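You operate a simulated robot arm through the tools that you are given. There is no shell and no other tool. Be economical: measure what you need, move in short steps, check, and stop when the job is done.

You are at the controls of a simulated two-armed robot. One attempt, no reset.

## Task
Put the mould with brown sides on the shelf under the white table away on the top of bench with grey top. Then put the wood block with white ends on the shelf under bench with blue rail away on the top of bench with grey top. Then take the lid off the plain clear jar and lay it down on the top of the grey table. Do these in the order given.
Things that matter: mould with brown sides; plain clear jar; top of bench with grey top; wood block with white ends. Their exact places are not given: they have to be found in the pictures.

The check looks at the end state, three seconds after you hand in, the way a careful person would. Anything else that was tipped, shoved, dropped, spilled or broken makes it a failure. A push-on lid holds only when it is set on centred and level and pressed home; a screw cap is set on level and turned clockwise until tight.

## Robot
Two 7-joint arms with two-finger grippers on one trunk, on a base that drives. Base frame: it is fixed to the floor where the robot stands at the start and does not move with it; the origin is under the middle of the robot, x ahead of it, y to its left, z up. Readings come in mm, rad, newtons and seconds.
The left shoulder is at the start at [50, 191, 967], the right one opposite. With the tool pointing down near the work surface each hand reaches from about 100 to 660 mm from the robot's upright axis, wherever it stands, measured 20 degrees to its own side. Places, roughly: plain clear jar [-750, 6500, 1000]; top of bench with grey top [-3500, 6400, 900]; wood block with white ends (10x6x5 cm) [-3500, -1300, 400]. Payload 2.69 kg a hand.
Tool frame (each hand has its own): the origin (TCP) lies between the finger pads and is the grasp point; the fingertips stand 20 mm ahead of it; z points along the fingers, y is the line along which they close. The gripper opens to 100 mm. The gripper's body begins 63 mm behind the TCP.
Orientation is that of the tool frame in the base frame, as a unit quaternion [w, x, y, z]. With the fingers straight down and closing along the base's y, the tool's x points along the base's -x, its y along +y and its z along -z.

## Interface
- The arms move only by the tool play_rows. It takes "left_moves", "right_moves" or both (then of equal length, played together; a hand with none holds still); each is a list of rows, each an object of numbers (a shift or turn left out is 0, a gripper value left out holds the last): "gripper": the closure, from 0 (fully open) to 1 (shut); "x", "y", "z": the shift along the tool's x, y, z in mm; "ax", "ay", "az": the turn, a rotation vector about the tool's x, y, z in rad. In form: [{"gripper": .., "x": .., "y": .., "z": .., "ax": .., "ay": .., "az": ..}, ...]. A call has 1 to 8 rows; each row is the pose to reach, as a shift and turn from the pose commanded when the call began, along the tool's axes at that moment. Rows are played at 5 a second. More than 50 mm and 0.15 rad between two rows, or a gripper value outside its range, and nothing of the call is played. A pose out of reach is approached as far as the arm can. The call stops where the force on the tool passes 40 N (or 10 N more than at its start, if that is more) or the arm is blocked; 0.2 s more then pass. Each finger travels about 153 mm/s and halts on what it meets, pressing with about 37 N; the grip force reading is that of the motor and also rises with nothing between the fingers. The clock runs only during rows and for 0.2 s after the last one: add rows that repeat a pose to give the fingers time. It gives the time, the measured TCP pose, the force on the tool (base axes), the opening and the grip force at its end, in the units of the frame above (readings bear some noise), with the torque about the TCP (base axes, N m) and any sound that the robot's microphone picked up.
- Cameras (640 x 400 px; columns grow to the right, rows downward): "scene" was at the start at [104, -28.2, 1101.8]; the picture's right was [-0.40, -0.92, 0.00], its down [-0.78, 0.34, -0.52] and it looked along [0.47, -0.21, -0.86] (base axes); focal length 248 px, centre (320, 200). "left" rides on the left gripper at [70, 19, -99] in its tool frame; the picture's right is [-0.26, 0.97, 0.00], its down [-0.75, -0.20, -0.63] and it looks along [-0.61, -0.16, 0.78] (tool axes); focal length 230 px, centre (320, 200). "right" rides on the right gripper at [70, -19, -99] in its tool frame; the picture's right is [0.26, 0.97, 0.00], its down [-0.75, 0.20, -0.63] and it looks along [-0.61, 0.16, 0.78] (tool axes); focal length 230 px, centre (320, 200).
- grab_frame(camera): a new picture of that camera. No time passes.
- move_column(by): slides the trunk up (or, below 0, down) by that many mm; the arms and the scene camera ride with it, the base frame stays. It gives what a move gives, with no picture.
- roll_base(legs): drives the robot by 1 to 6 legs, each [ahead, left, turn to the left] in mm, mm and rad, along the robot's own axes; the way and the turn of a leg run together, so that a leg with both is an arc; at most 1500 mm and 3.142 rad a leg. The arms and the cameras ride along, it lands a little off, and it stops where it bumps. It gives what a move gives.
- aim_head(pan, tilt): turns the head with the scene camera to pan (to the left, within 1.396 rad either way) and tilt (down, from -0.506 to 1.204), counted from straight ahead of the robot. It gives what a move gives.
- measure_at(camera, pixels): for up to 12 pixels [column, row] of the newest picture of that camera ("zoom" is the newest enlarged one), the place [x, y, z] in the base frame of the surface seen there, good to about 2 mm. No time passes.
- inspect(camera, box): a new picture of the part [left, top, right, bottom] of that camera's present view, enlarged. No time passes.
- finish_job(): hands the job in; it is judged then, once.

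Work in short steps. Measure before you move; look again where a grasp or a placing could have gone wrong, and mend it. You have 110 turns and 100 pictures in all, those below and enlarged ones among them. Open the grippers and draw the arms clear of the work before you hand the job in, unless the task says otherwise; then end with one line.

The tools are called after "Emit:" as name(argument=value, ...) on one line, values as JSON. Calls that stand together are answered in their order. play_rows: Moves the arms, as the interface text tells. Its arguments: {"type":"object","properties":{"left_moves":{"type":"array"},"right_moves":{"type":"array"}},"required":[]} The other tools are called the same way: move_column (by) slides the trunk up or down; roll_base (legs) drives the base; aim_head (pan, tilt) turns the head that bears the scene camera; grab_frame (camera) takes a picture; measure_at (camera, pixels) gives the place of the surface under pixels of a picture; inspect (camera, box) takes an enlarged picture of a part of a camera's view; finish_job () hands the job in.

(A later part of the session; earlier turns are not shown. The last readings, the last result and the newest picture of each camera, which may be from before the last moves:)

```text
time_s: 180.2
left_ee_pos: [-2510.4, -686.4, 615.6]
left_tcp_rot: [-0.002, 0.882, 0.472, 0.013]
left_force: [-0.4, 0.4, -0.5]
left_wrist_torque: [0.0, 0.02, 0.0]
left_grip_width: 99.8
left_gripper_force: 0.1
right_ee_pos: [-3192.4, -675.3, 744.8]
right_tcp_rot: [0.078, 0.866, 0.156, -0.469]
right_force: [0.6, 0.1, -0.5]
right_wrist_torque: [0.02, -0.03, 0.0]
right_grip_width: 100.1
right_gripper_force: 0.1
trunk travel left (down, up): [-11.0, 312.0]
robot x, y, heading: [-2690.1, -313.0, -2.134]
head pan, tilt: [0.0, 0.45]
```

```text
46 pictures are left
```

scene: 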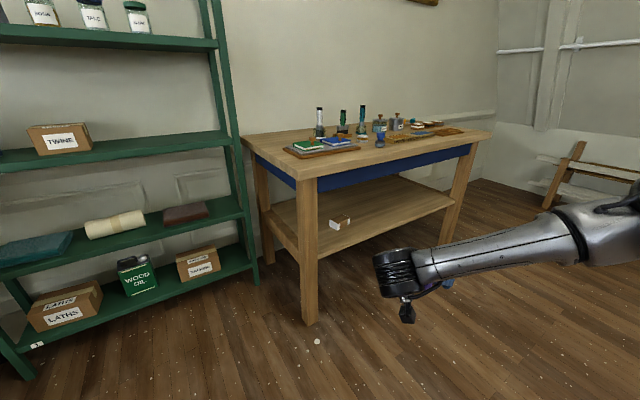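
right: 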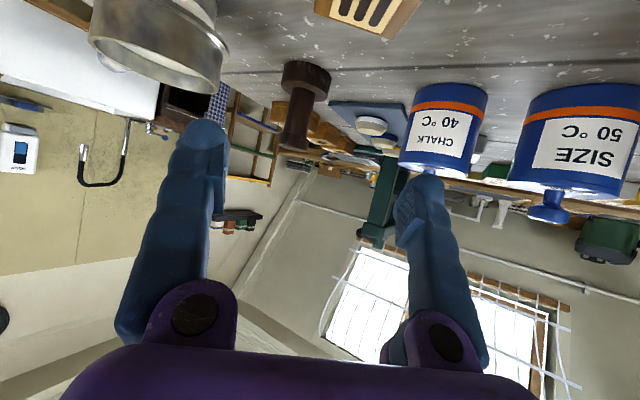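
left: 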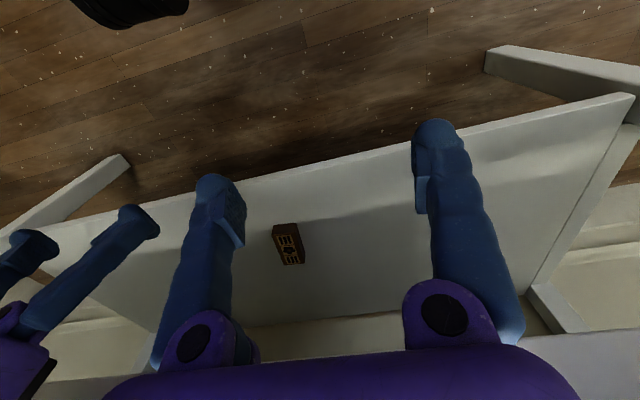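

Now the block is plain at (340,222). I zoom and measure it, along with the legs and the rail.

Emit:
inspect(camera="scene", box=[310, 200, 374, 240])

Emit:
measure_at(camera="scene", pixels=[[309, 320], [318, 250], [300, 250], [350, 189], [320, 192], [400, 180], [300, 182], [350, 250], [285, 230], [270, 170], [350, 168]])

```text
10.00 times, centred on (342, 220) of scene
```

zoom: 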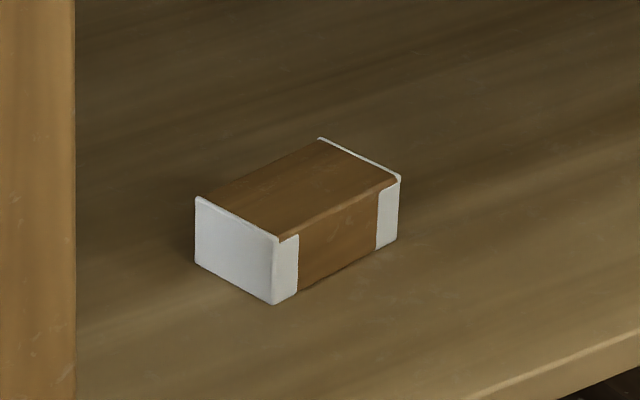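

```text
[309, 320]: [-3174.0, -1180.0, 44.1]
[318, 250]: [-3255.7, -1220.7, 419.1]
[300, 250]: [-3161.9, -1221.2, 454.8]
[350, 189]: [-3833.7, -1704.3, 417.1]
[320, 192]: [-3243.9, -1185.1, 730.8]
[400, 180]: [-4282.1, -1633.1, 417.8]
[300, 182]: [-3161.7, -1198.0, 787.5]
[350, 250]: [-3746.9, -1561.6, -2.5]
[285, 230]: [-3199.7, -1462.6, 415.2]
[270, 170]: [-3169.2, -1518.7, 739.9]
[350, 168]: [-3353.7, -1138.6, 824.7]
```

Emit:
measure_at(camera="zoom", pixels=[[198, 200], [280, 240], [398, 178], [320, 140], [274, 300], [196, 262], [340, 240], [300, 190], [400, 235]])

Emit:
measure_at(camera="scene", pixels=[[345, 186], [345, 190], [330, 189], [400, 176], [400, 172], [350, 260], [380, 242], [275, 178], [280, 185], [280, 240]])

```text
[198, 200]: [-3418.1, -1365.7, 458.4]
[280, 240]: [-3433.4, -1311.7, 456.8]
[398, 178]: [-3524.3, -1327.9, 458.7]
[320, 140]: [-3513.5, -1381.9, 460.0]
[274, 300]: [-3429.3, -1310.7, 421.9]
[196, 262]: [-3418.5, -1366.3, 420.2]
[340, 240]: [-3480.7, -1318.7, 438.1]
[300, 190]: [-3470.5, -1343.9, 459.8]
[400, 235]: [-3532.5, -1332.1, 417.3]
```

```text
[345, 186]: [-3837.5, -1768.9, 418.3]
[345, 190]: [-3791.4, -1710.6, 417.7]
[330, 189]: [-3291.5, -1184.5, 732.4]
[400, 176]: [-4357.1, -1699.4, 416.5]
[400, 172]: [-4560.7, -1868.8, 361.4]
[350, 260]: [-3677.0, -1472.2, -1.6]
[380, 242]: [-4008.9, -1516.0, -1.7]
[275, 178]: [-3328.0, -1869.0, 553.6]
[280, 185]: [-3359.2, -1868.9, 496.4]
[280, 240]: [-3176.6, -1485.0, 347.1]
```

Block: center (−3472,−1346), top 460, long axis yaw π+0.17, width 57. Rail bottom z≈728, front leg up to x≈−3242. I set the right arm in free space: yaw −0.9 relative to the robot, low and stretched.

Emit:
play_rows(right_moves=[{"x": 20, "y": 1, "z": 34, "ax": 0.025, "az": 0.016}, {"x": 39, "y": 1, "z": 67, "ax": 0.05, "az": 0.032}, {"x": 59, "y": 2, "z": 101, "ax": 0.074, "az": 0.048}, {"x": 78, "y": 3, "z": 134, "ax": 0.099, "az": 0.065}, {"x": 98, "y": 4, "z": 168, "ax": 0.123, "az": 0.081}, {"x": 118, "y": 5, "z": 201, "ax": 0.148, "az": 0.097}, {"x": 137, "y": 5, "z": 235, "ax": 0.172, "az": 0.113}, {"x": 157, "y": 6, "z": 268, "ax": 0.197, "az": 0.129}])

Emit:
move_column(by=-10)

Emit:
grab_frame(camera="scene")

```text
time_s: 182.0
left_ee_pos: [-2510.8, -686.1, 616.1]
left_tcp_rot: [-0.002, 0.881, 0.472, 0.013]
left_force: [0.2, -0.1, 0.1]
left_wrist_torque: [0.0, -0.05, 0.03]
left_grip_width: 100.1
left_gripper_force: 0.0
right_ee_pos: [-3319.8, -716.6, 467.7]
right_tcp_rot: [0.022, 0.877, 0.052, -0.477]
right_force: [-1.2, -0.7, 0.6]
right_wrist_torque: [0.04, -0.09, 0.03]
right_grip_width: 99.9
right_gripper_force: 0.0
right hand out of reach, approached as far as the arm can: row 8
trunk travel left (down, up): [-11.0, 312.0]
robot x, y, heading: [-2689.1, -308.8, -2.131]
head pan, tilt: [0.0, 0.45]
```

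```text
time_s: 182.6
left_ee_pos: [-2510.5, -686.3, 604.4]
left_tcp_rot: [-0.002, 0.882, 0.471, 0.013]
left_force: [0.0, 0.5, 0.9]
left_wrist_torque: [0.0, 0.01, 0.03]
left_grip_width: 99.9
left_gripper_force: 0.1
right_ee_pos: [-3319.4, -718.6, 456.4]
right_tcp_rot: [0.023, 0.877, 0.053, -0.477]
right_force: [-0.4, -0.1, -0.3]
right_wrist_torque: [0.01, 0.03, 0.0]
right_grip_width: 99.8
right_gripper_force: 0.1
trunk travel left (down, up): [-1.0, 322.0]
robot x, y, heading: [-2686.3, -308.3, -2.131]
head pan, tilt: [0.0, 0.45]
```

```text
44 pictures are left
```

scene: 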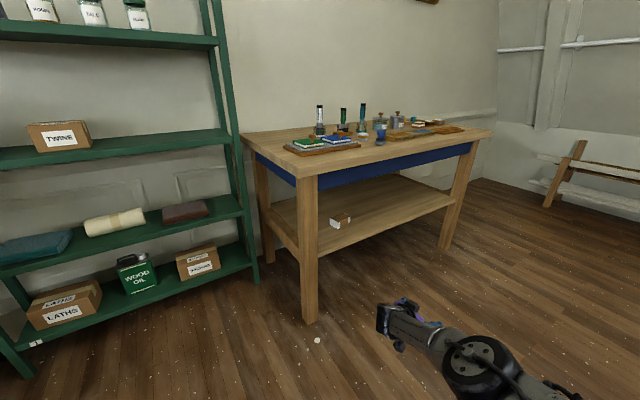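

The arm is stretched low. I measure the elbow and forearm to plan the entry under the rail and beside the leg.

Emit:
inspect(camera="scene", box=[360, 280, 600, 400])

Emit:
measure_at(camera="zoom", pixels=[[60, 90], [100, 110], [150, 150], [200, 170], [230, 160], [300, 170], [300, 220], [280, 290], [85, 60], [120, 130], [180, 200], [350, 230]])

```text
2.67 times, centred on (480, 340) of scene
```

zoom: 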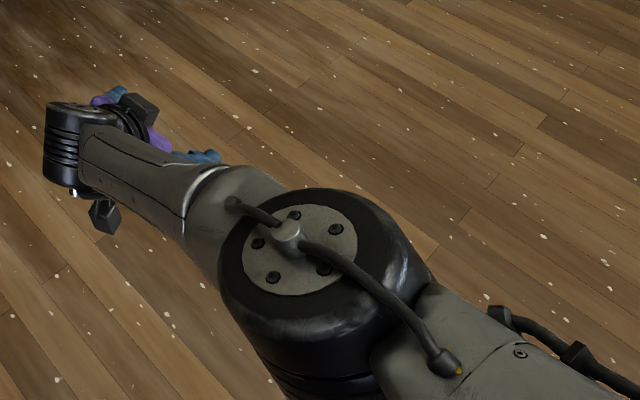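

```text
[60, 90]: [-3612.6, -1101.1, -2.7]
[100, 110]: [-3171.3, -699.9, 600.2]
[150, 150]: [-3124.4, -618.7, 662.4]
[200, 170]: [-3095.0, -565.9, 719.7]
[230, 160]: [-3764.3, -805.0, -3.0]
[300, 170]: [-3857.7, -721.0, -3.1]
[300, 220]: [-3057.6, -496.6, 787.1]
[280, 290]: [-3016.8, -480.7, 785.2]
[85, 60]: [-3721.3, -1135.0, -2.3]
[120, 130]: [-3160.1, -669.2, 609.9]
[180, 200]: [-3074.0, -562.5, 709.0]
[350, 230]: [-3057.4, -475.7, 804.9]
```

The forearm rises at about 39°, so the entry at TCP z≈490 clears the rail (728), with the leg beside. I raise 34 mm, drive to the pre-position and turn to heading −1.79.

Emit:
move_column(by=36)

Emit:
roll_base(legs=[[273, -225, 0], [0, 0, 0.34]])

Emit:
grab_frame(camera="right")

Emit:
grab_frame(camera="scene")

```text
time_s: 183.4
left_ee_pos: [-2510.1, -686.7, 640.7]
left_tcp_rot: [-0.002, 0.881, 0.473, 0.014]
left_force: [0.3, 0.1, 0.5]
left_wrist_torque: [-0.01, 0.02, -0.04]
left_grip_width: 100.1
left_gripper_force: 0.0
right_ee_pos: [-3321.7, -717.8, 492.8]
right_tcp_rot: [0.022, 0.878, 0.052, -0.476]
right_force: [0.9, -0.5, 0.7]
right_wrist_torque: [0.0, 0.0, -0.03]
right_grip_width: 100.2
right_gripper_force: 0.0
trunk travel left (down, up): [-37.0, 286.0]
robot x, y, heading: [-2686.4, -313.7, -2.132]
head pan, tilt: [0.0, 0.45]
```

```text
time_s: 187.0
left_ee_pos: [-2719.5, -710.3, 642.3]
left_tcp_rot: [-0.005, 0.784, 0.621, 0.014]
left_force: [-0.8, 0.6, -0.2]
left_wrist_torque: [0.0, 0.0, 0.0]
left_grip_width: 100.0
left_gripper_force: 0.0
right_ee_pos: [-3467.4, -1023.3, 491.5]
right_tcp_rot: [0.107, 0.854, 0.209, -0.464]
right_force: [-1.6, 0.5, 0.4]
right_wrist_torque: [0.03, 0.03, -0.03]
right_grip_width: 100.2
right_gripper_force: 0.1
trunk travel left (down, up): [-37.0, 286.0]
robot x, y, heading: [-3020.3, -418.1, -1.779]
head pan, tilt: [0.0, 0.45]
```

```text
42 pictures are left
```

right: 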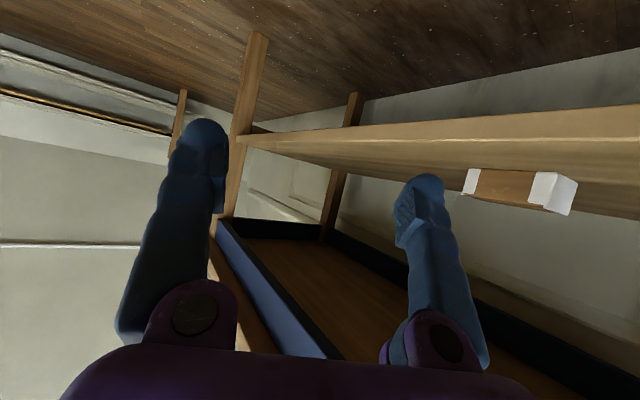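

```text
41 pictures are left
```

scene: 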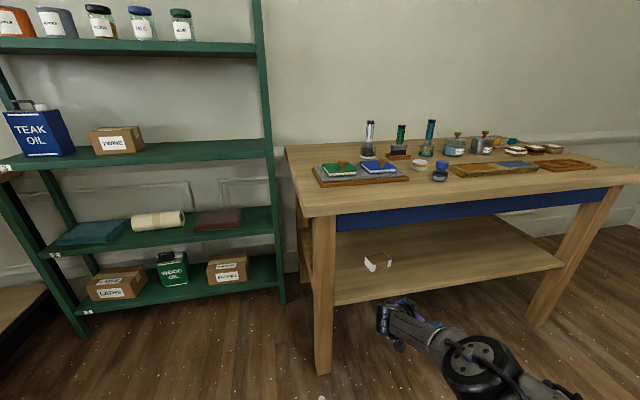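

TCP (−3467,−1023,491). I drive the first 200 mm of the entry, then check the clearances.

Emit:
roll_base(legs=[[197, 32, 0]])

Emit:
grab_frame(camera="scene")

Emit:
grab_frame(camera="right")

```text
time_s: 188.6
left_ee_pos: [-2727.4, -905.0, 640.3]
left_tcp_rot: [-0.004, 0.783, 0.622, 0.014]
left_force: [0.4, -0.1, -0.5]
left_wrist_torque: [0.01, -0.03, 0.0]
left_grip_width: 100.2
left_gripper_force: 0.1
right_ee_pos: [-3473.7, -1220.8, 493.8]
right_tcp_rot: [0.108, 0.854, 0.209, -0.465]
right_force: [0.7, -0.3, -0.4]
right_wrist_torque: [0.02, 0.0, -0.04]
right_grip_width: 99.7
right_gripper_force: 0.1
trunk travel left (down, up): [-37.0, 286.0]
robot x, y, heading: [-3024.2, -614.9, -1.774]
head pan, tilt: [0.0, 0.45]
```

```text
40 pictures are left
```

scene: 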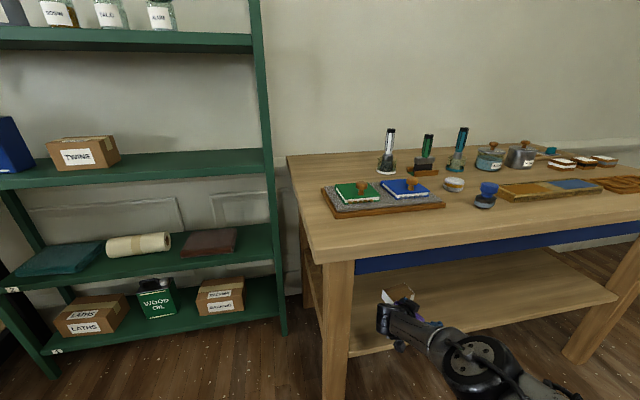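

```text
39 pictures are left
```

right: 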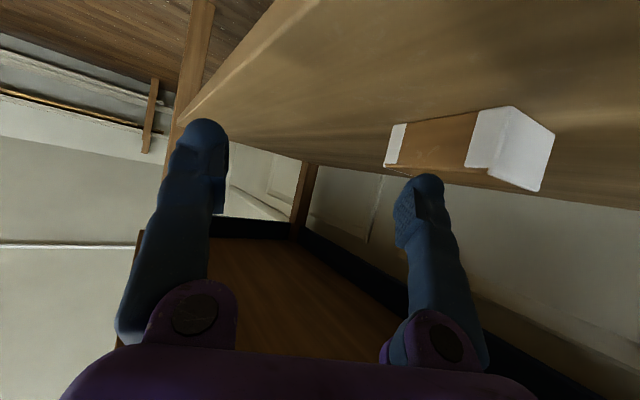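

Clearances look good. I drive the remaining 127 mm.

Emit:
roll_base(legs=[[125, 18, 0]])

Emit:
grab_frame(camera="right")

Emit:
grab_frame(camera="scene")

```text
time_s: 189.9
left_ee_pos: [-2734.8, -1029.3, 641.5]
left_tcp_rot: [-0.005, 0.784, 0.621, 0.013]
left_force: [-0.6, -0.9, 0.1]
left_wrist_torque: [0.01, 0.01, 0.01]
left_grip_width: 100.1
left_gripper_force: 0.1
right_ee_pos: [-3482.9, -1342.9, 494.3]
right_tcp_rot: [0.107, 0.854, 0.209, -0.464]
right_force: [0.3, 0.4, -1.2]
right_wrist_torque: [0.02, 0.02, 0.03]
right_grip_width: 99.8
right_gripper_force: 0.0
trunk travel left (down, up): [-37.0, 286.0]
robot x, y, heading: [-3030.6, -738.7, -1.771]
head pan, tilt: [0.0, 0.45]
```

```text
38 pictures are left
```

right: 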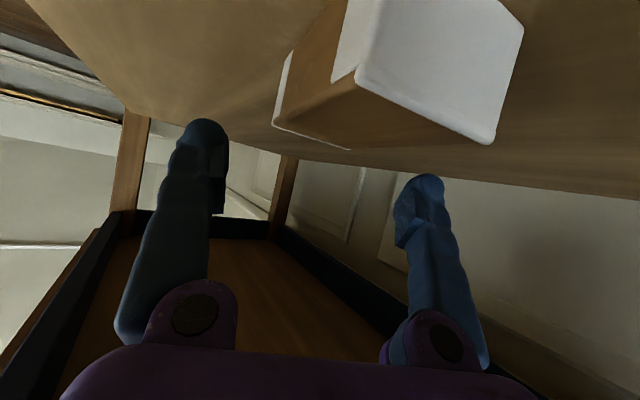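

```text
37 pictures are left
```

scene: 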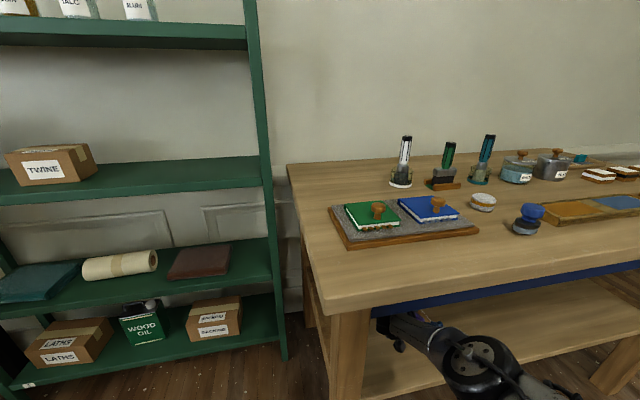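

The block centre lies 8 mm toward the far finger and the skew is 0.29 rad. I shift 8 mm along tool y and reduce the skew by 0.12, still above the block.

Emit:
play_rows(right_moves=[{"y": 4, "ax": 0.05, "az": 0.032}, {"y": 8, "ax": 0.1, "az": 0.065}, {"y": 8, "ax": 0.1, "az": 0.065}])

Emit:
grab_frame(camera="right")

Emit:
measure_at(camera="right", pixels=[[280, 115], [350, 80], [490, 135], [518, 30], [425, 100], [320, 120]])

```text
time_s: 190.7
left_ee_pos: [-2735.5, -1028.9, 641.1]
left_tcp_rot: [-0.005, 0.784, 0.621, 0.013]
left_force: [-1.7, 0.6, -0.2]
left_wrist_torque: [0.01, -0.01, 0.0]
left_grip_width: 100.3
left_gripper_force: 0.0
right_ee_pos: [-3478.5, -1332.2, 503.2]
right_tcp_rot: [0.078, 0.865, 0.156, -0.471]
right_force: [-0.2, 0.3, -0.1]
right_wrist_torque: [-0.01, 0.01, -0.03]
right_grip_width: 100.0
right_gripper_force: 0.0
right hand out of reach, approached as far as the arm can: row 1, 2, 3
trunk travel left (down, up): [-37.0, 286.0]
robot x, y, heading: [-3031.7, -738.2, -1.774]
head pan, tilt: [0.0, 0.45]
```

```text
36 pictures are left
```

right: 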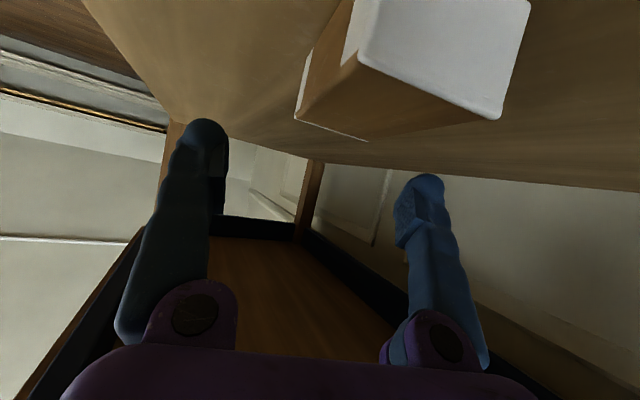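

```text
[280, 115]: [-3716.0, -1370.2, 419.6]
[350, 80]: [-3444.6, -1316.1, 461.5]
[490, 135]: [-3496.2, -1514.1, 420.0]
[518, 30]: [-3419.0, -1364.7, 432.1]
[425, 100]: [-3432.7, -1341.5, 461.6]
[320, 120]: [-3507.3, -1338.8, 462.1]
```

Now skew is only 0.17, TCP (−3478,−1332,503) at the reach limit. I drive 28 mm ahead, then retract the arm 11 and lower it 15, keeping above the block.

Emit:
roll_base(legs=[[28, 0, 0]])

Emit:
play_rows(right_moves=[{"x": 8, "y": -4.6, "z": 1.7}, {"x": 15.8, "y": -9.2, "z": 3.4}, {"x": 15.8, "y": -9.2, "z": 3.4}])

```text
time_s: 191.5
left_ee_pos: [-2741.8, -1056.7, 641.2]
left_tcp_rot: [-0.003, 0.784, 0.621, 0.014]
left_force: [0.8, 0.3, 0.1]
left_wrist_torque: [0.0, 0.01, 0.0]
left_grip_width: 100.1
left_gripper_force: 0.1
right_ee_pos: [-3483.8, -1350.8, 491.7]
right_tcp_rot: [0.073, 0.866, 0.16, -0.467]
right_force: [0.4, 0.5, -0.4]
right_wrist_torque: [0.0, 0.01, -0.03]
right_grip_width: 99.9
right_gripper_force: 0.0
trunk travel left (down, up): [-37.0, 286.0]
robot x, y, heading: [-3040.4, -766.4, -1.775]
head pan, tilt: [0.0, 0.45]
```

```text
time_s: 192.3
left_ee_pos: [-2740.9, -1054.8, 641.4]
left_tcp_rot: [-0.005, 0.783, 0.622, 0.012]
left_force: [-0.8, 0.5, 0.0]
left_wrist_torque: [-0.05, -0.01, 0.0]
left_grip_width: 100.2
left_gripper_force: 0.0
right_ee_pos: [-3480.6, -1340.5, 480.5]
right_tcp_rot: [0.072, 0.866, 0.161, -0.468]
right_force: [0.1, 0.4, -0.1]
right_wrist_torque: [-0.01, -0.02, 0.01]
right_grip_width: 100.1
right_gripper_force: 0.0
trunk travel left (down, up): [-37.0, 286.0]
robot x, y, heading: [-3036.7, -768.7, -1.781]
head pan, tilt: [0.0, 0.45]
```

TCP (−3480.6,−1340.5,480.5); the block lies 8 mm off toward the far finger. I shift 6 mm along tool y, then check the view before descending.

Emit:
play_rows(right_moves=[{"y": 6}, {"y": 6}])

Emit:
grab_frame(camera="right")

Emit:
grab_frame(camera="scene")

```text
time_s: 192.9
left_ee_pos: [-2741.5, -1056.7, 641.5]
left_tcp_rot: [-0.005, 0.784, 0.621, 0.013]
left_force: [0.1, 0.0, -0.9]
left_wrist_torque: [-0.03, -0.02, -0.02]
left_grip_width: 100.2
left_gripper_force: 0.1
right_ee_pos: [-3479.5, -1342.8, 481.4]
right_tcp_rot: [0.072, 0.866, 0.16, -0.468]
right_force: [0.4, -0.5, -0.4]
right_wrist_torque: [0.02, -0.04, -0.01]
right_grip_width: 99.8
right_gripper_force: 0.0
right hand out of reach, approached as far as the arm can: row 1, 2
trunk travel left (down, up): [-37.0, 286.0]
robot x, y, heading: [-3039.6, -764.8, -1.777]
head pan, tilt: [0.0, 0.45]
```

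```text
35 pictures are left
```

right: 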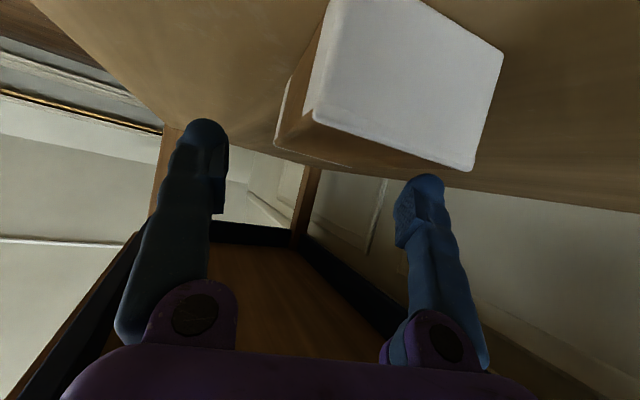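

```text
34 pictures are left
```

scene: 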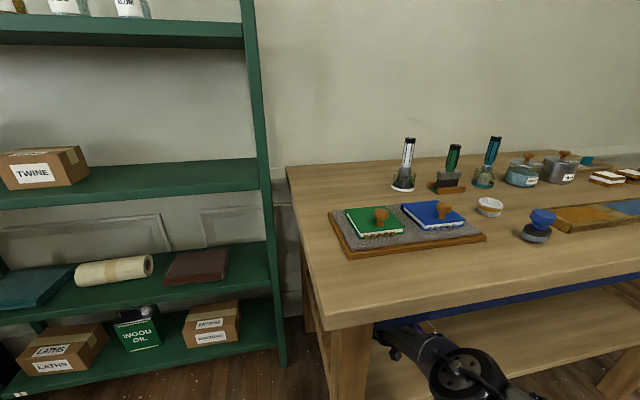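

Clearance by numbers is about 8 mm at the far finger. I lower the trunk 34 mm so the fingers straddle the block.

Emit:
move_column(by=-17)

Emit:
move_column(by=-17)

Emit:
grab_frame(camera="right")

```text
time_s: 193.5
left_ee_pos: [-2741.8, -1057.0, 623.7]
left_tcp_rot: [-0.005, 0.784, 0.621, 0.013]
left_force: [-0.7, -0.3, -1.1]
left_wrist_torque: [-0.01, -0.01, 0.0]
left_grip_width: 100.1
left_gripper_force: 0.1
right_ee_pos: [-3479.9, -1342.8, 464.5]
right_tcp_rot: [0.072, 0.866, 0.161, -0.468]
right_force: [0.0, 0.3, -0.7]
right_wrist_torque: [-0.01, 0.03, -0.02]
right_grip_width: 99.9
right_gripper_force: 0.1
trunk travel left (down, up): [-20.0, 303.0]
robot x, y, heading: [-3041.2, -768.4, -1.776]
head pan, tilt: [0.0, 0.45]
```

```text
time_s: 194.2
left_ee_pos: [-2741.2, -1056.5, 606.7]
left_tcp_rot: [-0.005, 0.783, 0.621, 0.014]
left_force: [0.6, 0.5, 0.0]
left_wrist_torque: [0.03, -0.01, 0.0]
left_grip_width: 100.0
left_gripper_force: 0.1
right_ee_pos: [-3479.7, -1343.6, 448.3]
right_tcp_rot: [0.072, 0.866, 0.16, -0.467]
right_force: [1.0, -0.7, 2.0]
right_wrist_torque: [-0.02, -0.11, -0.08]
right_grip_width: 99.8
right_gripper_force: 0.1
trunk travel left (down, up): [-3.0, 320.0]
robot x, y, heading: [-3042.6, -764.7, -1.781]
head pan, tilt: [0.0, 0.45]
```

```text
33 pictures are left
```

right: 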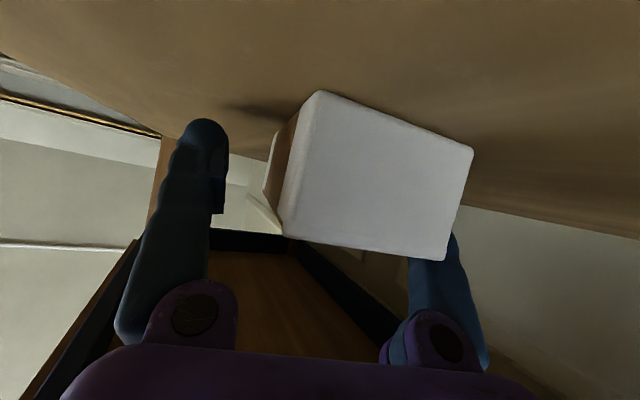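

The block is between the fingers at z 448. I close slowly.

Emit:
play_rows(right_moves=[{"gripper": 0.2}, {"gripper": 0.35}, {"gripper": 0.5}, {"gripper": 0.7}, {"gripper": 1}, {"gripper": 1}])

Emit:
grab_frame(camera="right")

```text
time_s: 195.6
left_ee_pos: [-2739.9, -1056.6, 606.8]
left_tcp_rot: [-0.004, 0.784, 0.621, 0.013]
left_force: [-0.1, 0.7, -0.3]
left_wrist_torque: [0.03, -0.02, -0.02]
left_grip_width: 100.0
left_gripper_force: 0.1
right_ee_pos: [-3480.7, -1343.9, 445.9]
right_tcp_rot: [0.073, 0.866, 0.161, -0.468]
right_force: [-0.2, -0.4, -0.3]
right_wrist_torque: [0.03, 0.04, 0.01]
right_grip_width: 59.7
right_gripper_force: 36.6
trunk travel left (down, up): [-3.0, 320.0]
robot x, y, heading: [-3041.0, -763.8, -1.774]
head pan, tilt: [0.0, 0.45]
```

```text
32 pictures are left
```

right: 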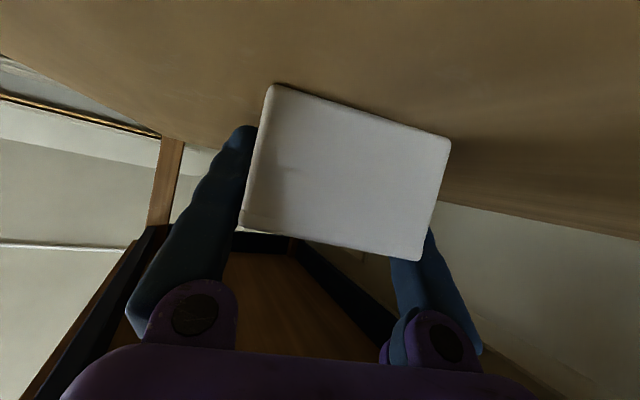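

Gripped squarely at 59.7 mm. I lift 20 mm and back out along +y.

Emit:
move_column(by=20)

Emit:
roll_base(legs=[[-98, -20, 0], [-300, -60, 0]])

Emit:
grab_frame(camera="right")

```text
time_s: 196.2
left_ee_pos: [-2741.3, -1056.3, 626.7]
left_tcp_rot: [-0.004, 0.784, 0.621, 0.012]
left_force: [0.6, -0.6, -0.5]
left_wrist_torque: [-0.03, 0.01, 0.02]
left_grip_width: 100.1
left_gripper_force: 0.0
right_ee_pos: [-3478.6, -1343.3, 467.1]
right_tcp_rot: [0.073, 0.866, 0.161, -0.468]
right_force: [0.7, 0.1, -1.2]
right_wrist_torque: [-0.02, -0.01, 0.03]
right_grip_width: 59.7
right_gripper_force: 36.8
trunk travel left (down, up): [-23.0, 300.0]
robot x, y, heading: [-3038.6, -765.5, -1.777]
head pan, tilt: [0.0, 0.45]
```

```text
time_s: 199.1
left_ee_pos: [-2737.9, -648.2, 628.1]
left_tcp_rot: [-0.005, 0.784, 0.621, 0.013]
left_force: [0.5, 0.1, 0.4]
left_wrist_torque: [0.01, -0.02, 0.0]
left_grip_width: 100.0
left_gripper_force: 0.0
right_ee_pos: [-3475.5, -934.9, 467.5]
right_tcp_rot: [0.072, 0.866, 0.16, -0.468]
right_force: [0.5, 0.5, -1.2]
right_wrist_torque: [-0.01, 0.01, 0.02]
right_grip_width: 59.4
right_gripper_force: 36.5
trunk travel left (down, up): [-23.0, 300.0]
robot x, y, heading: [-3035.7, -357.7, -1.778]
head pan, tilt: [0.0, 0.45]
```

```text
31 pictures are left
```

right: 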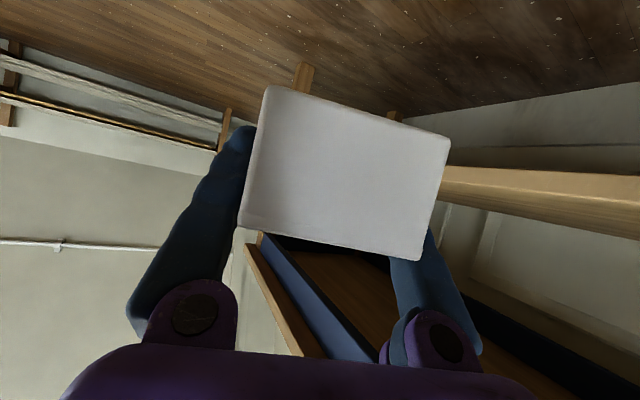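

The block is out and held. I tuck the arm in and up, then turn toward +y and slide east to the corridor.

Emit:
play_rows(right_moves=[{"x": -6, "y": -19, "z": -35}, {"x": -12.6, "y": -38, "z": -70}, {"x": -19, "y": -57, "z": -105}, {"x": -25, "y": -76, "z": -140}, {"x": -31.5, "y": -95, "z": -175}, {"x": -37.8, "y": -114, "z": -210}, {"x": -37.8, "y": -114, "z": -210}])

Emit:
roll_base(legs=[[0, 0, -2.934], [-150, 0, 0], [0, -1480, 0]])

Emit:
move_column(by=299)

```text
time_s: 200.7
left_ee_pos: [-2737.3, -648.9, 627.2]
left_tcp_rot: [-0.005, 0.784, 0.62, 0.013]
left_force: [0.8, 0.0, 0.0]
left_wrist_torque: [-0.04, 0.03, -0.03]
left_grip_width: 100.0
left_gripper_force: 0.1
right_ee_pos: [-3302.5, -941.8, 514.7]
right_tcp_rot: [0.071, 0.866, 0.158, -0.469]
right_force: [0.5, 1.3, -0.4]
right_wrist_torque: [0.0, -0.02, -0.01]
right_grip_width: 59.4
right_gripper_force: 36.6
right hand out of reach, approached as far as the arm can: row 1, 2, 3, 4, 5, 6, 7
trunk travel left (down, up): [-23.0, 300.0]
robot x, y, heading: [-3041.4, -360.6, -1.775]
head pan, tilt: [0.0, 0.45]
```

```text
time_s: 221.6
left_ee_pos: [-1913.4, -291.6, 627.7]
left_tcp_rot: [-0.012, -0.695, 0.719, -0.006]
left_force: [0.4, -0.3, 0.2]
left_wrist_torque: [0.06, 0.0, -0.01]
left_grip_width: 99.9
left_gripper_force: 0.1
right_ee_pos: [-1416.6, 108.0, 513.5]
right_tcp_rot: [0.46, -0.244, 0.846, 0.118]
right_force: [-0.4, -0.2, -1.0]
right_wrist_torque: [-0.01, 0.01, 0.0]
right_grip_width: 59.4
right_gripper_force: 37.2
trunk travel left (down, up): [-23.0, 300.0]
robot x, y, heading: [-1562.8, -518.6, 1.56]
head pan, tilt: [0.0, 0.45]
```

```text
time_s: 224.6
left_ee_pos: [-1913.6, -292.2, 925.8]
left_tcp_rot: [-0.012, -0.695, 0.719, -0.005]
left_force: [0.4, -0.3, 0.5]
left_wrist_torque: [0.01, 0.03, 0.01]
left_grip_width: 100.0
left_gripper_force: 0.1
right_ee_pos: [-1417.0, 106.5, 811.7]
right_tcp_rot: [0.46, -0.243, 0.846, 0.117]
right_force: [-0.6, -0.1, -0.7]
right_wrist_torque: [-0.01, -0.01, -0.03]
right_grip_width: 59.4
right_gripper_force: 36.5
trunk travel left (down, up): [-322.0, 1.0]
robot x, y, heading: [-1564.0, -515.7, 1.557]
head pan, tilt: [0.0, 0.45]
```

I drive up the corridor in three legs, then check the pose before the narrow part.

Emit:
roll_base(legs=[[1450, -60, 0.014], [1450, 0, 0], [1250, 0, 0]])

```text
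time_s: 244.7
left_ee_pos: [-1940.7, 3867.3, 926.0]
left_tcp_rot: [0.012, 0.715, -0.699, 0.007]
left_force: [0.3, 0.3, 0.5]
left_wrist_torque: [0.0, -0.03, -0.01]
left_grip_width: 99.8
left_gripper_force: 0.0
right_ee_pos: [-1467.0, 4293.4, 812.7]
right_tcp_rot: [0.456, -0.269, 0.838, 0.131]
right_force: [0.3, -0.2, -0.3]
right_wrist_torque: [0.01, 0.0, -0.01]
right_grip_width: 59.1
right_gripper_force: 36.9
trunk travel left (down, up): [-322.0, 1.0]
robot x, y, heading: [-1580.0, 3662.9, 1.618]
head pan, tilt: [0.0, 0.45]
```

Position good. I pass left of the half-moon table and up the aisle, then turn to face the grey bench.

Emit:
roll_base(legs=[[623, 111, 0], [543, 475, 0], [1200, -50, 0], [0, 0, 1.524]])

Emit:
aim_head(pan=0.0, tilt=0.55)

Emit:
grab_frame(camera="scene")

```text
time_s: 261.8
left_ee_pos: [-2459.9, 5640.3, 925.4]
left_tcp_rot: [0.005, 1.0, -0.007, 0.013]
left_force: [0.1, -0.6, -0.4]
left_wrist_torque: [0.02, -0.01, 0.01]
left_grip_width: 100.2
left_gripper_force: 0.1
right_ee_pos: [-2869.1, 6127.9, 811.7]
right_tcp_rot: [-0.237, 0.775, -0.418, -0.41]
right_force: [0.6, -0.2, -1.7]
right_wrist_torque: [-0.01, 0.02, -0.02]
right_grip_width: 59.2
right_gripper_force: 36.6
trunk travel left (down, up): [-322.0, 1.0]
robot x, y, heading: [-2242.6, 5997.0, -3.131]
head pan, tilt: [0.0, 0.45]
```

```text
time_s: 262.5
left_ee_pos: [-2460.1, 5640.3, 925.5]
left_tcp_rot: [0.004, 1.0, -0.005, 0.014]
left_force: [-0.8, 0.3, 0.1]
left_wrist_torque: [0.01, -0.05, 0.0]
left_grip_width: 100.1
left_gripper_force: 0.1
right_ee_pos: [-2869.7, 6128.9, 812.2]
right_tcp_rot: [-0.238, 0.775, -0.418, -0.411]
right_force: [0.6, 0.4, -2.0]
right_wrist_torque: [0.01, -0.01, 0.01]
right_grip_width: 59.2
right_gripper_force: 37.4
trunk travel left (down, up): [-322.0, 1.0]
robot x, y, heading: [-2241.6, 5998.9, -3.132]
head pan, tilt: [0.0, 0.55]
```

```text
30 pictures are left
```

scene: 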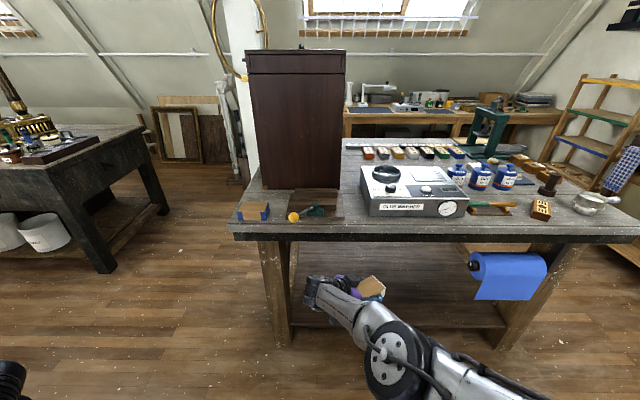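

I zoom over the bench top to find a free spot for the block.

Emit:
inspect(camera="scene", box=[220, 140, 640, 250])

Emit:
measure_at(camera="zoom", pixels=[[180, 125], [225, 120], [190, 108], [60, 130], [395, 115], [420, 100], [375, 60], [445, 115], [508, 105], [520, 75], [560, 115], [620, 110]])

```text
1.52 times, centred on (430, 195) of scene
```

zoom: 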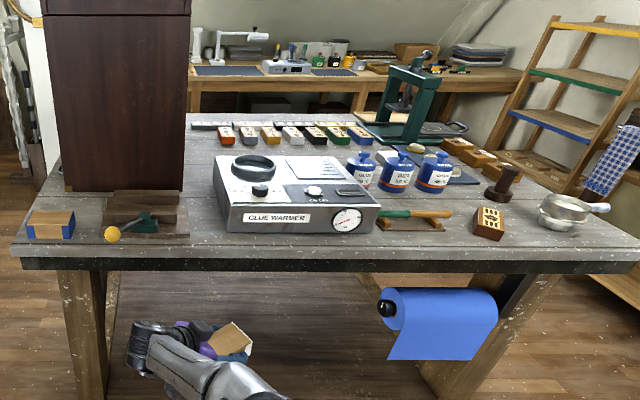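

```text
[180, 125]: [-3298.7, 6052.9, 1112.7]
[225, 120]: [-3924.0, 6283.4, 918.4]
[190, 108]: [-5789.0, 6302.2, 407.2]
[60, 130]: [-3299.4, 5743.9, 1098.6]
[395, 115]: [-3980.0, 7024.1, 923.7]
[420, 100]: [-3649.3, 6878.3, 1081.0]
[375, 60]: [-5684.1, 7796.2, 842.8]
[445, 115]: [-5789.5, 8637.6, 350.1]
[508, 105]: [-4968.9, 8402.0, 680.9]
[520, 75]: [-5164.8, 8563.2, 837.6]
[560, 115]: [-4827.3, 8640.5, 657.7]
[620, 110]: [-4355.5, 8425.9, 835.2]
```

My picks missed the table surface. I measure the candidate gaps: between chest board and device, around tray/mould, and front strips.

Emit:
measure_at(camera="zoom", pixels=[[192, 235], [205, 235], [228, 232], [200, 195], [214, 192], [200, 160], [372, 236], [446, 231], [452, 222], [474, 232], [503, 240], [535, 228]])

Emit:
measure_at(camera="zoom", pixels=[[76, 236], [102, 236], [12, 240], [630, 235], [300, 238], [300, 250], [570, 230], [210, 140], [470, 205], [440, 245], [600, 225], [485, 198]])

```text
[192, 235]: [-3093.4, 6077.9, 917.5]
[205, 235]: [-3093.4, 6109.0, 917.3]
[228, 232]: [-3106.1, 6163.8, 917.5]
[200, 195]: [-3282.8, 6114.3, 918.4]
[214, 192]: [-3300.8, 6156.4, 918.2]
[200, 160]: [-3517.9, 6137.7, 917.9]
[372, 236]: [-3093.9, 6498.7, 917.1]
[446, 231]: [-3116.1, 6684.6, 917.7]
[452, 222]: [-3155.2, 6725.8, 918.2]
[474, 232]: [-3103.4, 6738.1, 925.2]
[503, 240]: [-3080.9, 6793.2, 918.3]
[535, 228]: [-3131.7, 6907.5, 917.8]
```

```text
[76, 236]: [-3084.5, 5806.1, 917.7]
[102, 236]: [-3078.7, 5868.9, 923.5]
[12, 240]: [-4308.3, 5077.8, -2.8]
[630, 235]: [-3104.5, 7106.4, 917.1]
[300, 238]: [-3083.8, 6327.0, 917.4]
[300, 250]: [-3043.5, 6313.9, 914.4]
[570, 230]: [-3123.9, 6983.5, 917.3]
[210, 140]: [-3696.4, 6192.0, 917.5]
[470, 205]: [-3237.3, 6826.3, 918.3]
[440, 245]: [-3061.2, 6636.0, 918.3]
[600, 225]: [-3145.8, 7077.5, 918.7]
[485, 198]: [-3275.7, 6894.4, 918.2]
```

There's a workable spot front‑right: block centre (−3098, 6870) at yaw ≈2.0, between mould and pot near the edge. I raise the hand 165 mm, then turn the base −0.12 and drive to a pre-place position short of the bench.

Emit:
play_rows(right_moves=[{"x": -34, "y": -1, "z": -23}, {"x": -69, "y": -2, "z": -46}, {"x": -103, "y": -3, "z": -69}, {"x": -138, "y": -4, "z": -91}, {"x": -138, "y": -4, "z": -91}])

Emit:
roll_base(legs=[[0, -670, 0], [0, 0, -0.12]])

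```text
time_s: 263.7
left_ee_pos: [-2459.9, 5640.0, 925.6]
left_tcp_rot: [0.005, 1.0, -0.006, 0.013]
left_force: [-0.2, 0.0, 0.2]
left_wrist_torque: [-0.02, -0.01, 0.0]
left_grip_width: 100.0
left_gripper_force: 0.1
right_ee_pos: [-2870.1, 6131.4, 980.3]
right_tcp_rot: [-0.237, 0.776, -0.417, -0.41]
right_force: [-0.7, -0.3, -1.6]
right_wrist_torque: [0.03, -0.01, -0.02]
right_grip_width: 59.2
right_gripper_force: 36.7
trunk travel left (down, up): [-322.0, 1.0]
robot x, y, heading: [-2240.8, 5995.4, -3.13]
head pan, tilt: [0.0, 0.55]
```

```text
time_s: 270.6
left_ee_pos: [-2507.9, 6334.5, 925.4]
left_tcp_rot: [0.006, 0.998, -0.065, 0.012]
left_force: [0.4, 0.3, -0.2]
left_wrist_torque: [0.0, -0.01, -0.01]
left_grip_width: 100.1
left_gripper_force: 0.0
right_ee_pos: [-2857.7, 6870.4, 978.2]
right_tcp_rot: [-0.261, 0.75, -0.462, -0.395]
right_force: [-0.1, 0.6, -1.6]
right_wrist_torque: [0.0, -0.01, 0.01]
right_grip_width: 59.5
right_gripper_force: 37.2
trunk travel left (down, up): [-322.0, 1.0]
robot x, y, heading: [-2248.2, 6660.1, 3.035]
head pan, tilt: [0.0, 0.55]
```

Yaw is 2.0 as wanted. I drive the remaining (−243,+7) so the block hangs above its spot, and look.

Emit:
roll_base(legs=[[242, 19, 0]])

Emit:
aim_head(pan=-0.45, tilt=0.75)

Emit:
grab_frame(camera="right")

Emit:
grab_frame(camera="scene")

```text
time_s: 272.4
left_ee_pos: [-2752.3, 6342.9, 925.4]
left_tcp_rot: [0.005, 0.998, -0.065, 0.012]
left_force: [0.4, -0.3, 0.5]
left_wrist_torque: [0.01, -0.01, 0.01]
left_grip_width: 99.9
left_gripper_force: 0.0
right_ee_pos: [-3099.9, 6878.0, 978.7]
right_tcp_rot: [-0.261, 0.749, -0.463, -0.396]
right_force: [0.6, -0.2, -0.9]
right_wrist_torque: [0.05, 0.03, -0.02]
right_grip_width: 59.3
right_gripper_force: 36.9
trunk travel left (down, up): [-322.0, 1.0]
robot x, y, heading: [-2488.9, 6668.4, 3.039]
head pan, tilt: [0.0, 0.55]
```

```text
time_s: 273.2
left_ee_pos: [-2751.3, 6342.5, 925.7]
left_tcp_rot: [0.006, 0.998, -0.066, 0.012]
left_force: [-0.7, 0.2, 0.1]
left_wrist_torque: [0.0, -0.04, 0.02]
left_grip_width: 99.9
left_gripper_force: 0.1
right_ee_pos: [-3099.7, 6878.8, 979.4]
right_tcp_rot: [-0.261, 0.75, -0.462, -0.396]
right_force: [0.1, -0.2, -1.3]
right_wrist_torque: [0.03, 0.05, -0.01]
right_grip_width: 59.0
right_gripper_force: 36.8
trunk travel left (down, up): [-322.0, 1.0]
robot x, y, heading: [-2489.6, 6669.4, 3.04]
head pan, tilt: [-0.45, 0.75]
```

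```text
28 pictures are left
```

right: 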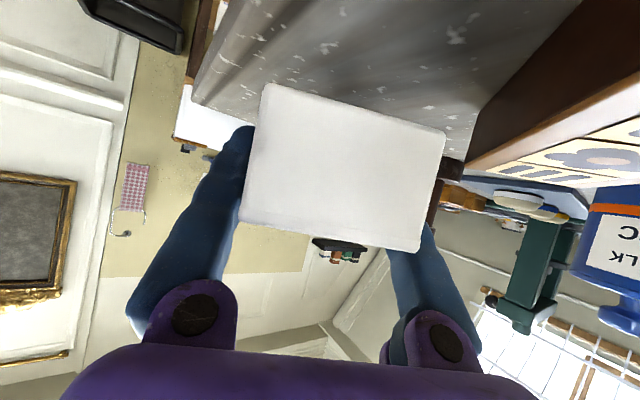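

```text
27 pictures are left
```

scene: 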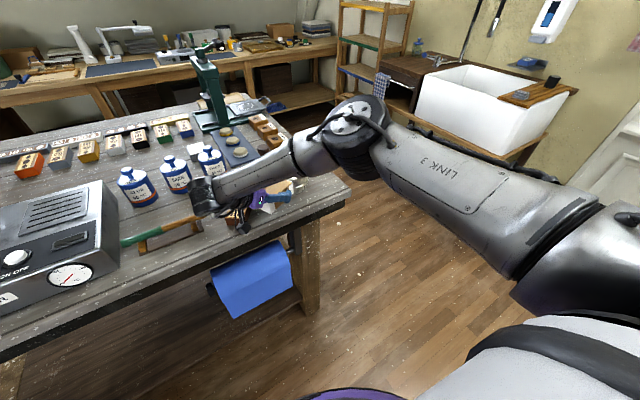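

I measure the block's end corners and the mould's near corner to confirm the gap.

Emit:
measure_at(camera="right", pixels=[[268, 90], [440, 135], [415, 245], [245, 215], [500, 100], [560, 20], [470, 160], [350, 60], [230, 90], [200, 90]])

```text
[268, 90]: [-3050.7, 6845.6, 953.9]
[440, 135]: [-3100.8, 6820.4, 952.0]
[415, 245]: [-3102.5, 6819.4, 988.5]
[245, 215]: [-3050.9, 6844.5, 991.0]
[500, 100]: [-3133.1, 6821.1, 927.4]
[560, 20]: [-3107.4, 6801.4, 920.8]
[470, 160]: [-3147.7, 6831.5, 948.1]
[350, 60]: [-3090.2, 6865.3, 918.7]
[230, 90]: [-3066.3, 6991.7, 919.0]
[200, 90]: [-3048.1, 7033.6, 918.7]
```

Gaps: about 15 mm to the mould, a bit close to the pot, so I shift 7 mm away from the pot while lowering 31 mm to the top.

Emit:
play_rows(right_moves=[{"x": 3.4, "y": 3.1, "z": -5.3}, {"x": 14, "y": 3.5, "z": 2}, {"x": 25.9, "y": 3.8, "z": 9.6}, {"x": 28, "y": 3.8, "z": 11}, {"x": 29.7, "y": 3.9, "z": 12.1}, {"x": 29.7, "y": 3.9, "z": 12.1}])

Emit:
grab_frame(camera="right")

Emit:
measure_at(camera="right", pixels=[[268, 90], [440, 135], [415, 245], [245, 215], [480, 140], [350, 75]])

```text
time_s: 274.6
left_ee_pos: [-2750.4, 6343.8, 926.2]
left_tcp_rot: [0.006, 0.998, -0.066, 0.012]
left_force: [-0.7, -0.1, -0.1]
left_wrist_torque: [-0.01, -0.02, 0.03]
left_grip_width: 100.0
left_gripper_force: 0.0
right_ee_pos: [-3099.1, 6871.4, 948.2]
right_tcp_rot: [-0.26, 0.749, -0.463, -0.396]
right_force: [-0.7, -0.6, 5.6]
right_wrist_torque: [-0.27, 0.12, -0.01]
right_grip_width: 59.4
right_gripper_force: 36.7
trunk travel left (down, up): [-322.0, 1.0]
robot x, y, heading: [-2490.5, 6672.2, 3.034]
head pan, tilt: [-0.45, 0.75]
```

```text
26 pictures are left
```

right: 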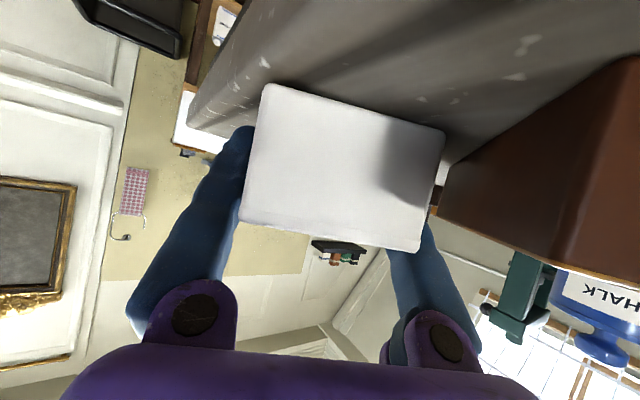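

```text
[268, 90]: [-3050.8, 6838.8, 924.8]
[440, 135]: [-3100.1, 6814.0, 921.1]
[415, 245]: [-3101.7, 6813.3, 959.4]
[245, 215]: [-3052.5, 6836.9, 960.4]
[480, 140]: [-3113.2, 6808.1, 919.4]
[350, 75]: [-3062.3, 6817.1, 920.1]
```

Contact at 5.6 N, block flat. I open the fingers just slightly, rise straight up, then open.

Emit:
play_rows(right_moves=[{"gripper": 0.3}, {"gripper": 0.28}, {"gripper": 0.28}, {"gripper": 0.28, "x": -25, "y": -0.8, "z": -16.5}, {"gripper": 0.28, "x": -58, "y": -1.8, "z": -38}, {"gripper": 0.28, "x": -88, "y": -2.7, "z": -58}, {"gripper": 0.28, "x": -88, "y": -2.7, "z": -58}])

Emit:
roll_base(legs=[[-330, -20, 0]])

Emit:
inspect(camera="scene", box=[100, 80, 420, 280])

```text
time_s: 276.2
left_ee_pos: [-2751.2, 6342.9, 926.9]
left_tcp_rot: [0.005, 0.998, -0.066, 0.012]
left_force: [-0.4, 0.0, 0.2]
left_wrist_torque: [0.01, -0.02, 0.02]
left_grip_width: 99.9
left_gripper_force: 0.0
right_ee_pos: [-3100.2, 6873.4, 1054.8]
right_tcp_rot: [-0.261, 0.75, -0.461, -0.396]
right_force: [-0.1, 1.4, 0.2]
right_wrist_torque: [0.01, 0.01, -0.01]
right_grip_width: 72.0
right_gripper_force: 0.1
trunk travel left (down, up): [-322.0, 1.0]
robot x, y, heading: [-2492.8, 6670.0, 3.037]
head pan, tilt: [-0.45, 0.75]
```

```text
time_s: 278.4
left_ee_pos: [-2418.5, 6327.4, 925.9]
left_tcp_rot: [0.005, 0.998, -0.065, 0.012]
left_force: [0.4, 0.2, -0.4]
left_wrist_torque: [0.01, 0.0, 0.01]
left_grip_width: 100.2
left_gripper_force: 0.1
right_ee_pos: [-2767.3, 6857.3, 1054.2]
right_tcp_rot: [-0.262, 0.749, -0.463, -0.395]
right_force: [-0.2, -0.2, 0.7]
right_wrist_torque: [-0.01, 0.02, 0.0]
right_grip_width: 72.0
right_gripper_force: 0.1
trunk travel left (down, up): [-322.0, 1.0]
robot x, y, heading: [-2160.7, 6651.7, 3.034]
head pan, tilt: [-0.45, 0.75]
```

```text
2.00 times, centred on (260, 180) of scene
```

zoom: 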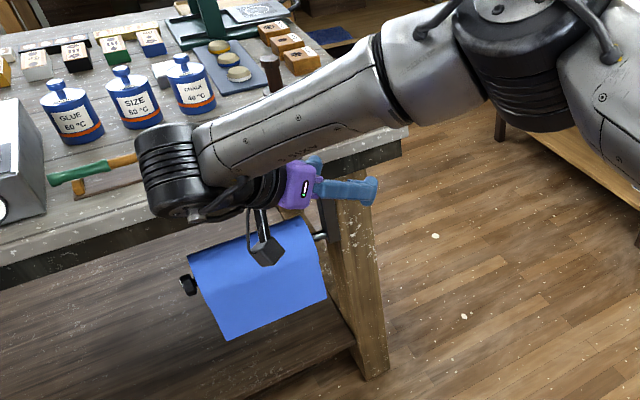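

The arm hides the spot; I'll check after moving. I turn to face +y and look back at the bench and then toward the jar table.

Emit:
roll_base(legs=[[0, 0, -1.5]])

Emit:
aim_head(pan=1.3, tilt=0.45)

Emit:
inspect(camera="scene", box=[160, 80, 520, 305])

Emit:
aim_head(pan=-1.2, tilt=0.45)

Emit:
grab_frame(camera="scene")

```text
time_s: 282.5
left_ee_pos: [-2499.2, 6893.5, 927.5]
left_tcp_rot: [-0.012, -0.68, 0.733, -0.005]
left_force: [-0.2, 0.0, 0.3]
left_wrist_torque: [0.02, 0.03, 0.0]
left_grip_width: 100.1
left_gripper_force: 0.0
right_ee_pos: [-1991.1, 7272.9, 1054.1]
right_tcp_rot: [0.461, -0.227, 0.851, 0.108]
right_force: [-0.4, -0.2, 0.3]
right_wrist_torque: [0.03, 0.0, 0.0]
right_grip_width: 72.2
right_gripper_force: 0.0
trunk travel left (down, up): [-322.0, 1.0]
robot x, y, heading: [-2157.1, 6656.0, 1.52]
head pan, tilt: [-0.45, 0.75]
```

```text
time_s: 284.3
left_ee_pos: [-2500.2, 6894.7, 926.7]
left_tcp_rot: [-0.012, -0.68, 0.733, -0.005]
left_force: [-0.4, -0.2, 0.1]
left_wrist_torque: [-0.02, 0.0, 0.02]
left_grip_width: 99.9
left_gripper_force: 0.0
right_ee_pos: [-1990.6, 7271.7, 1054.3]
right_tcp_rot: [0.461, -0.227, 0.851, 0.109]
right_force: [0.5, 0.3, 0.2]
right_wrist_torque: [0.02, -0.01, -0.01]
right_grip_width: 72.2
right_gripper_force: 0.0
trunk travel left (down, up): [-322.0, 1.0]
robot x, y, heading: [-2157.3, 6653.1, 1.524]
head pan, tilt: [1.3, 0.45]
```

```text
1.78 times, centred on (340, 192) of scene
```

zoom: 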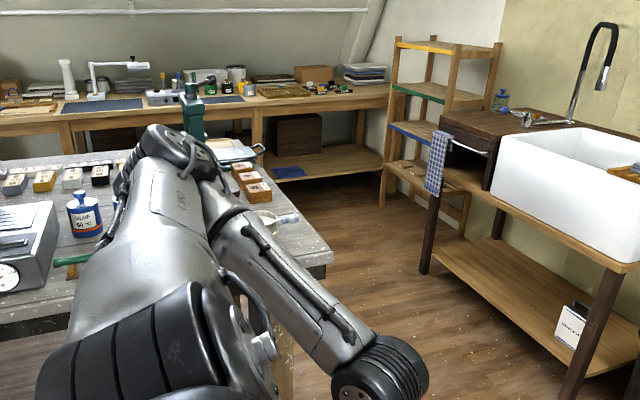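

```text
time_s: 286.6
left_ee_pos: [-2499.5, 6893.7, 925.5]
left_tcp_rot: [-0.012, -0.679, 0.734, -0.006]
left_force: [-0.3, -0.2, -0.3]
left_wrist_torque: [-0.01, 0.0, 0.01]
left_grip_width: 99.9
left_gripper_force: 0.0
right_ee_pos: [-1990.5, 7271.5, 1053.7]
right_tcp_rot: [0.461, -0.227, 0.851, 0.108]
right_force: [0.1, 0.7, 1.0]
right_wrist_torque: [0.0, 0.02, -0.01]
right_grip_width: 71.9
right_gripper_force: 0.0
trunk travel left (down, up): [-322.0, 1.0]
robot x, y, heading: [-2157.1, 6656.3, 1.523]
head pan, tilt: [-1.201, 0.45]
```

```text
23 pictures are left
```

scene: 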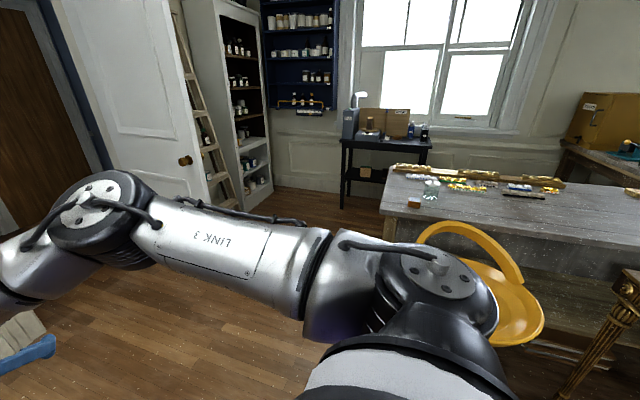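

The clear jar stands at (431,189) on the grey table; the yellow stool is before it. I zoom and measure them.

Emit:
inspect(camera="scene", box=[385, 150, 505, 225])

Emit:
measure_at(camera="scene", pixels=[[431, 183], [430, 195], [413, 203], [385, 197], [450, 208], [470, 200], [500, 225], [540, 325], [425, 240], [395, 170], [505, 340], [350, 195]])

```text
5.33 times, centred on (445, 188) of scene
```

zoom: 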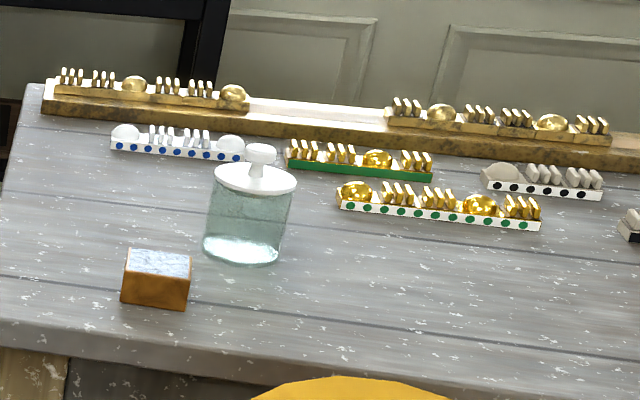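

```text
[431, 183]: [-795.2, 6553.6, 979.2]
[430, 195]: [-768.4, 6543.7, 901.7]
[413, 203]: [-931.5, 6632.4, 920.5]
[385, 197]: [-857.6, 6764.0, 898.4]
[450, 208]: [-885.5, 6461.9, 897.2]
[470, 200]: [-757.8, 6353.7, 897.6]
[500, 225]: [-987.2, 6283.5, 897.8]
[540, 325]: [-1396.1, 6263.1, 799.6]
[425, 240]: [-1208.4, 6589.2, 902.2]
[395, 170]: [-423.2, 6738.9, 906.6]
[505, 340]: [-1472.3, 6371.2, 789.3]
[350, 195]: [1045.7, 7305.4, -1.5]
```

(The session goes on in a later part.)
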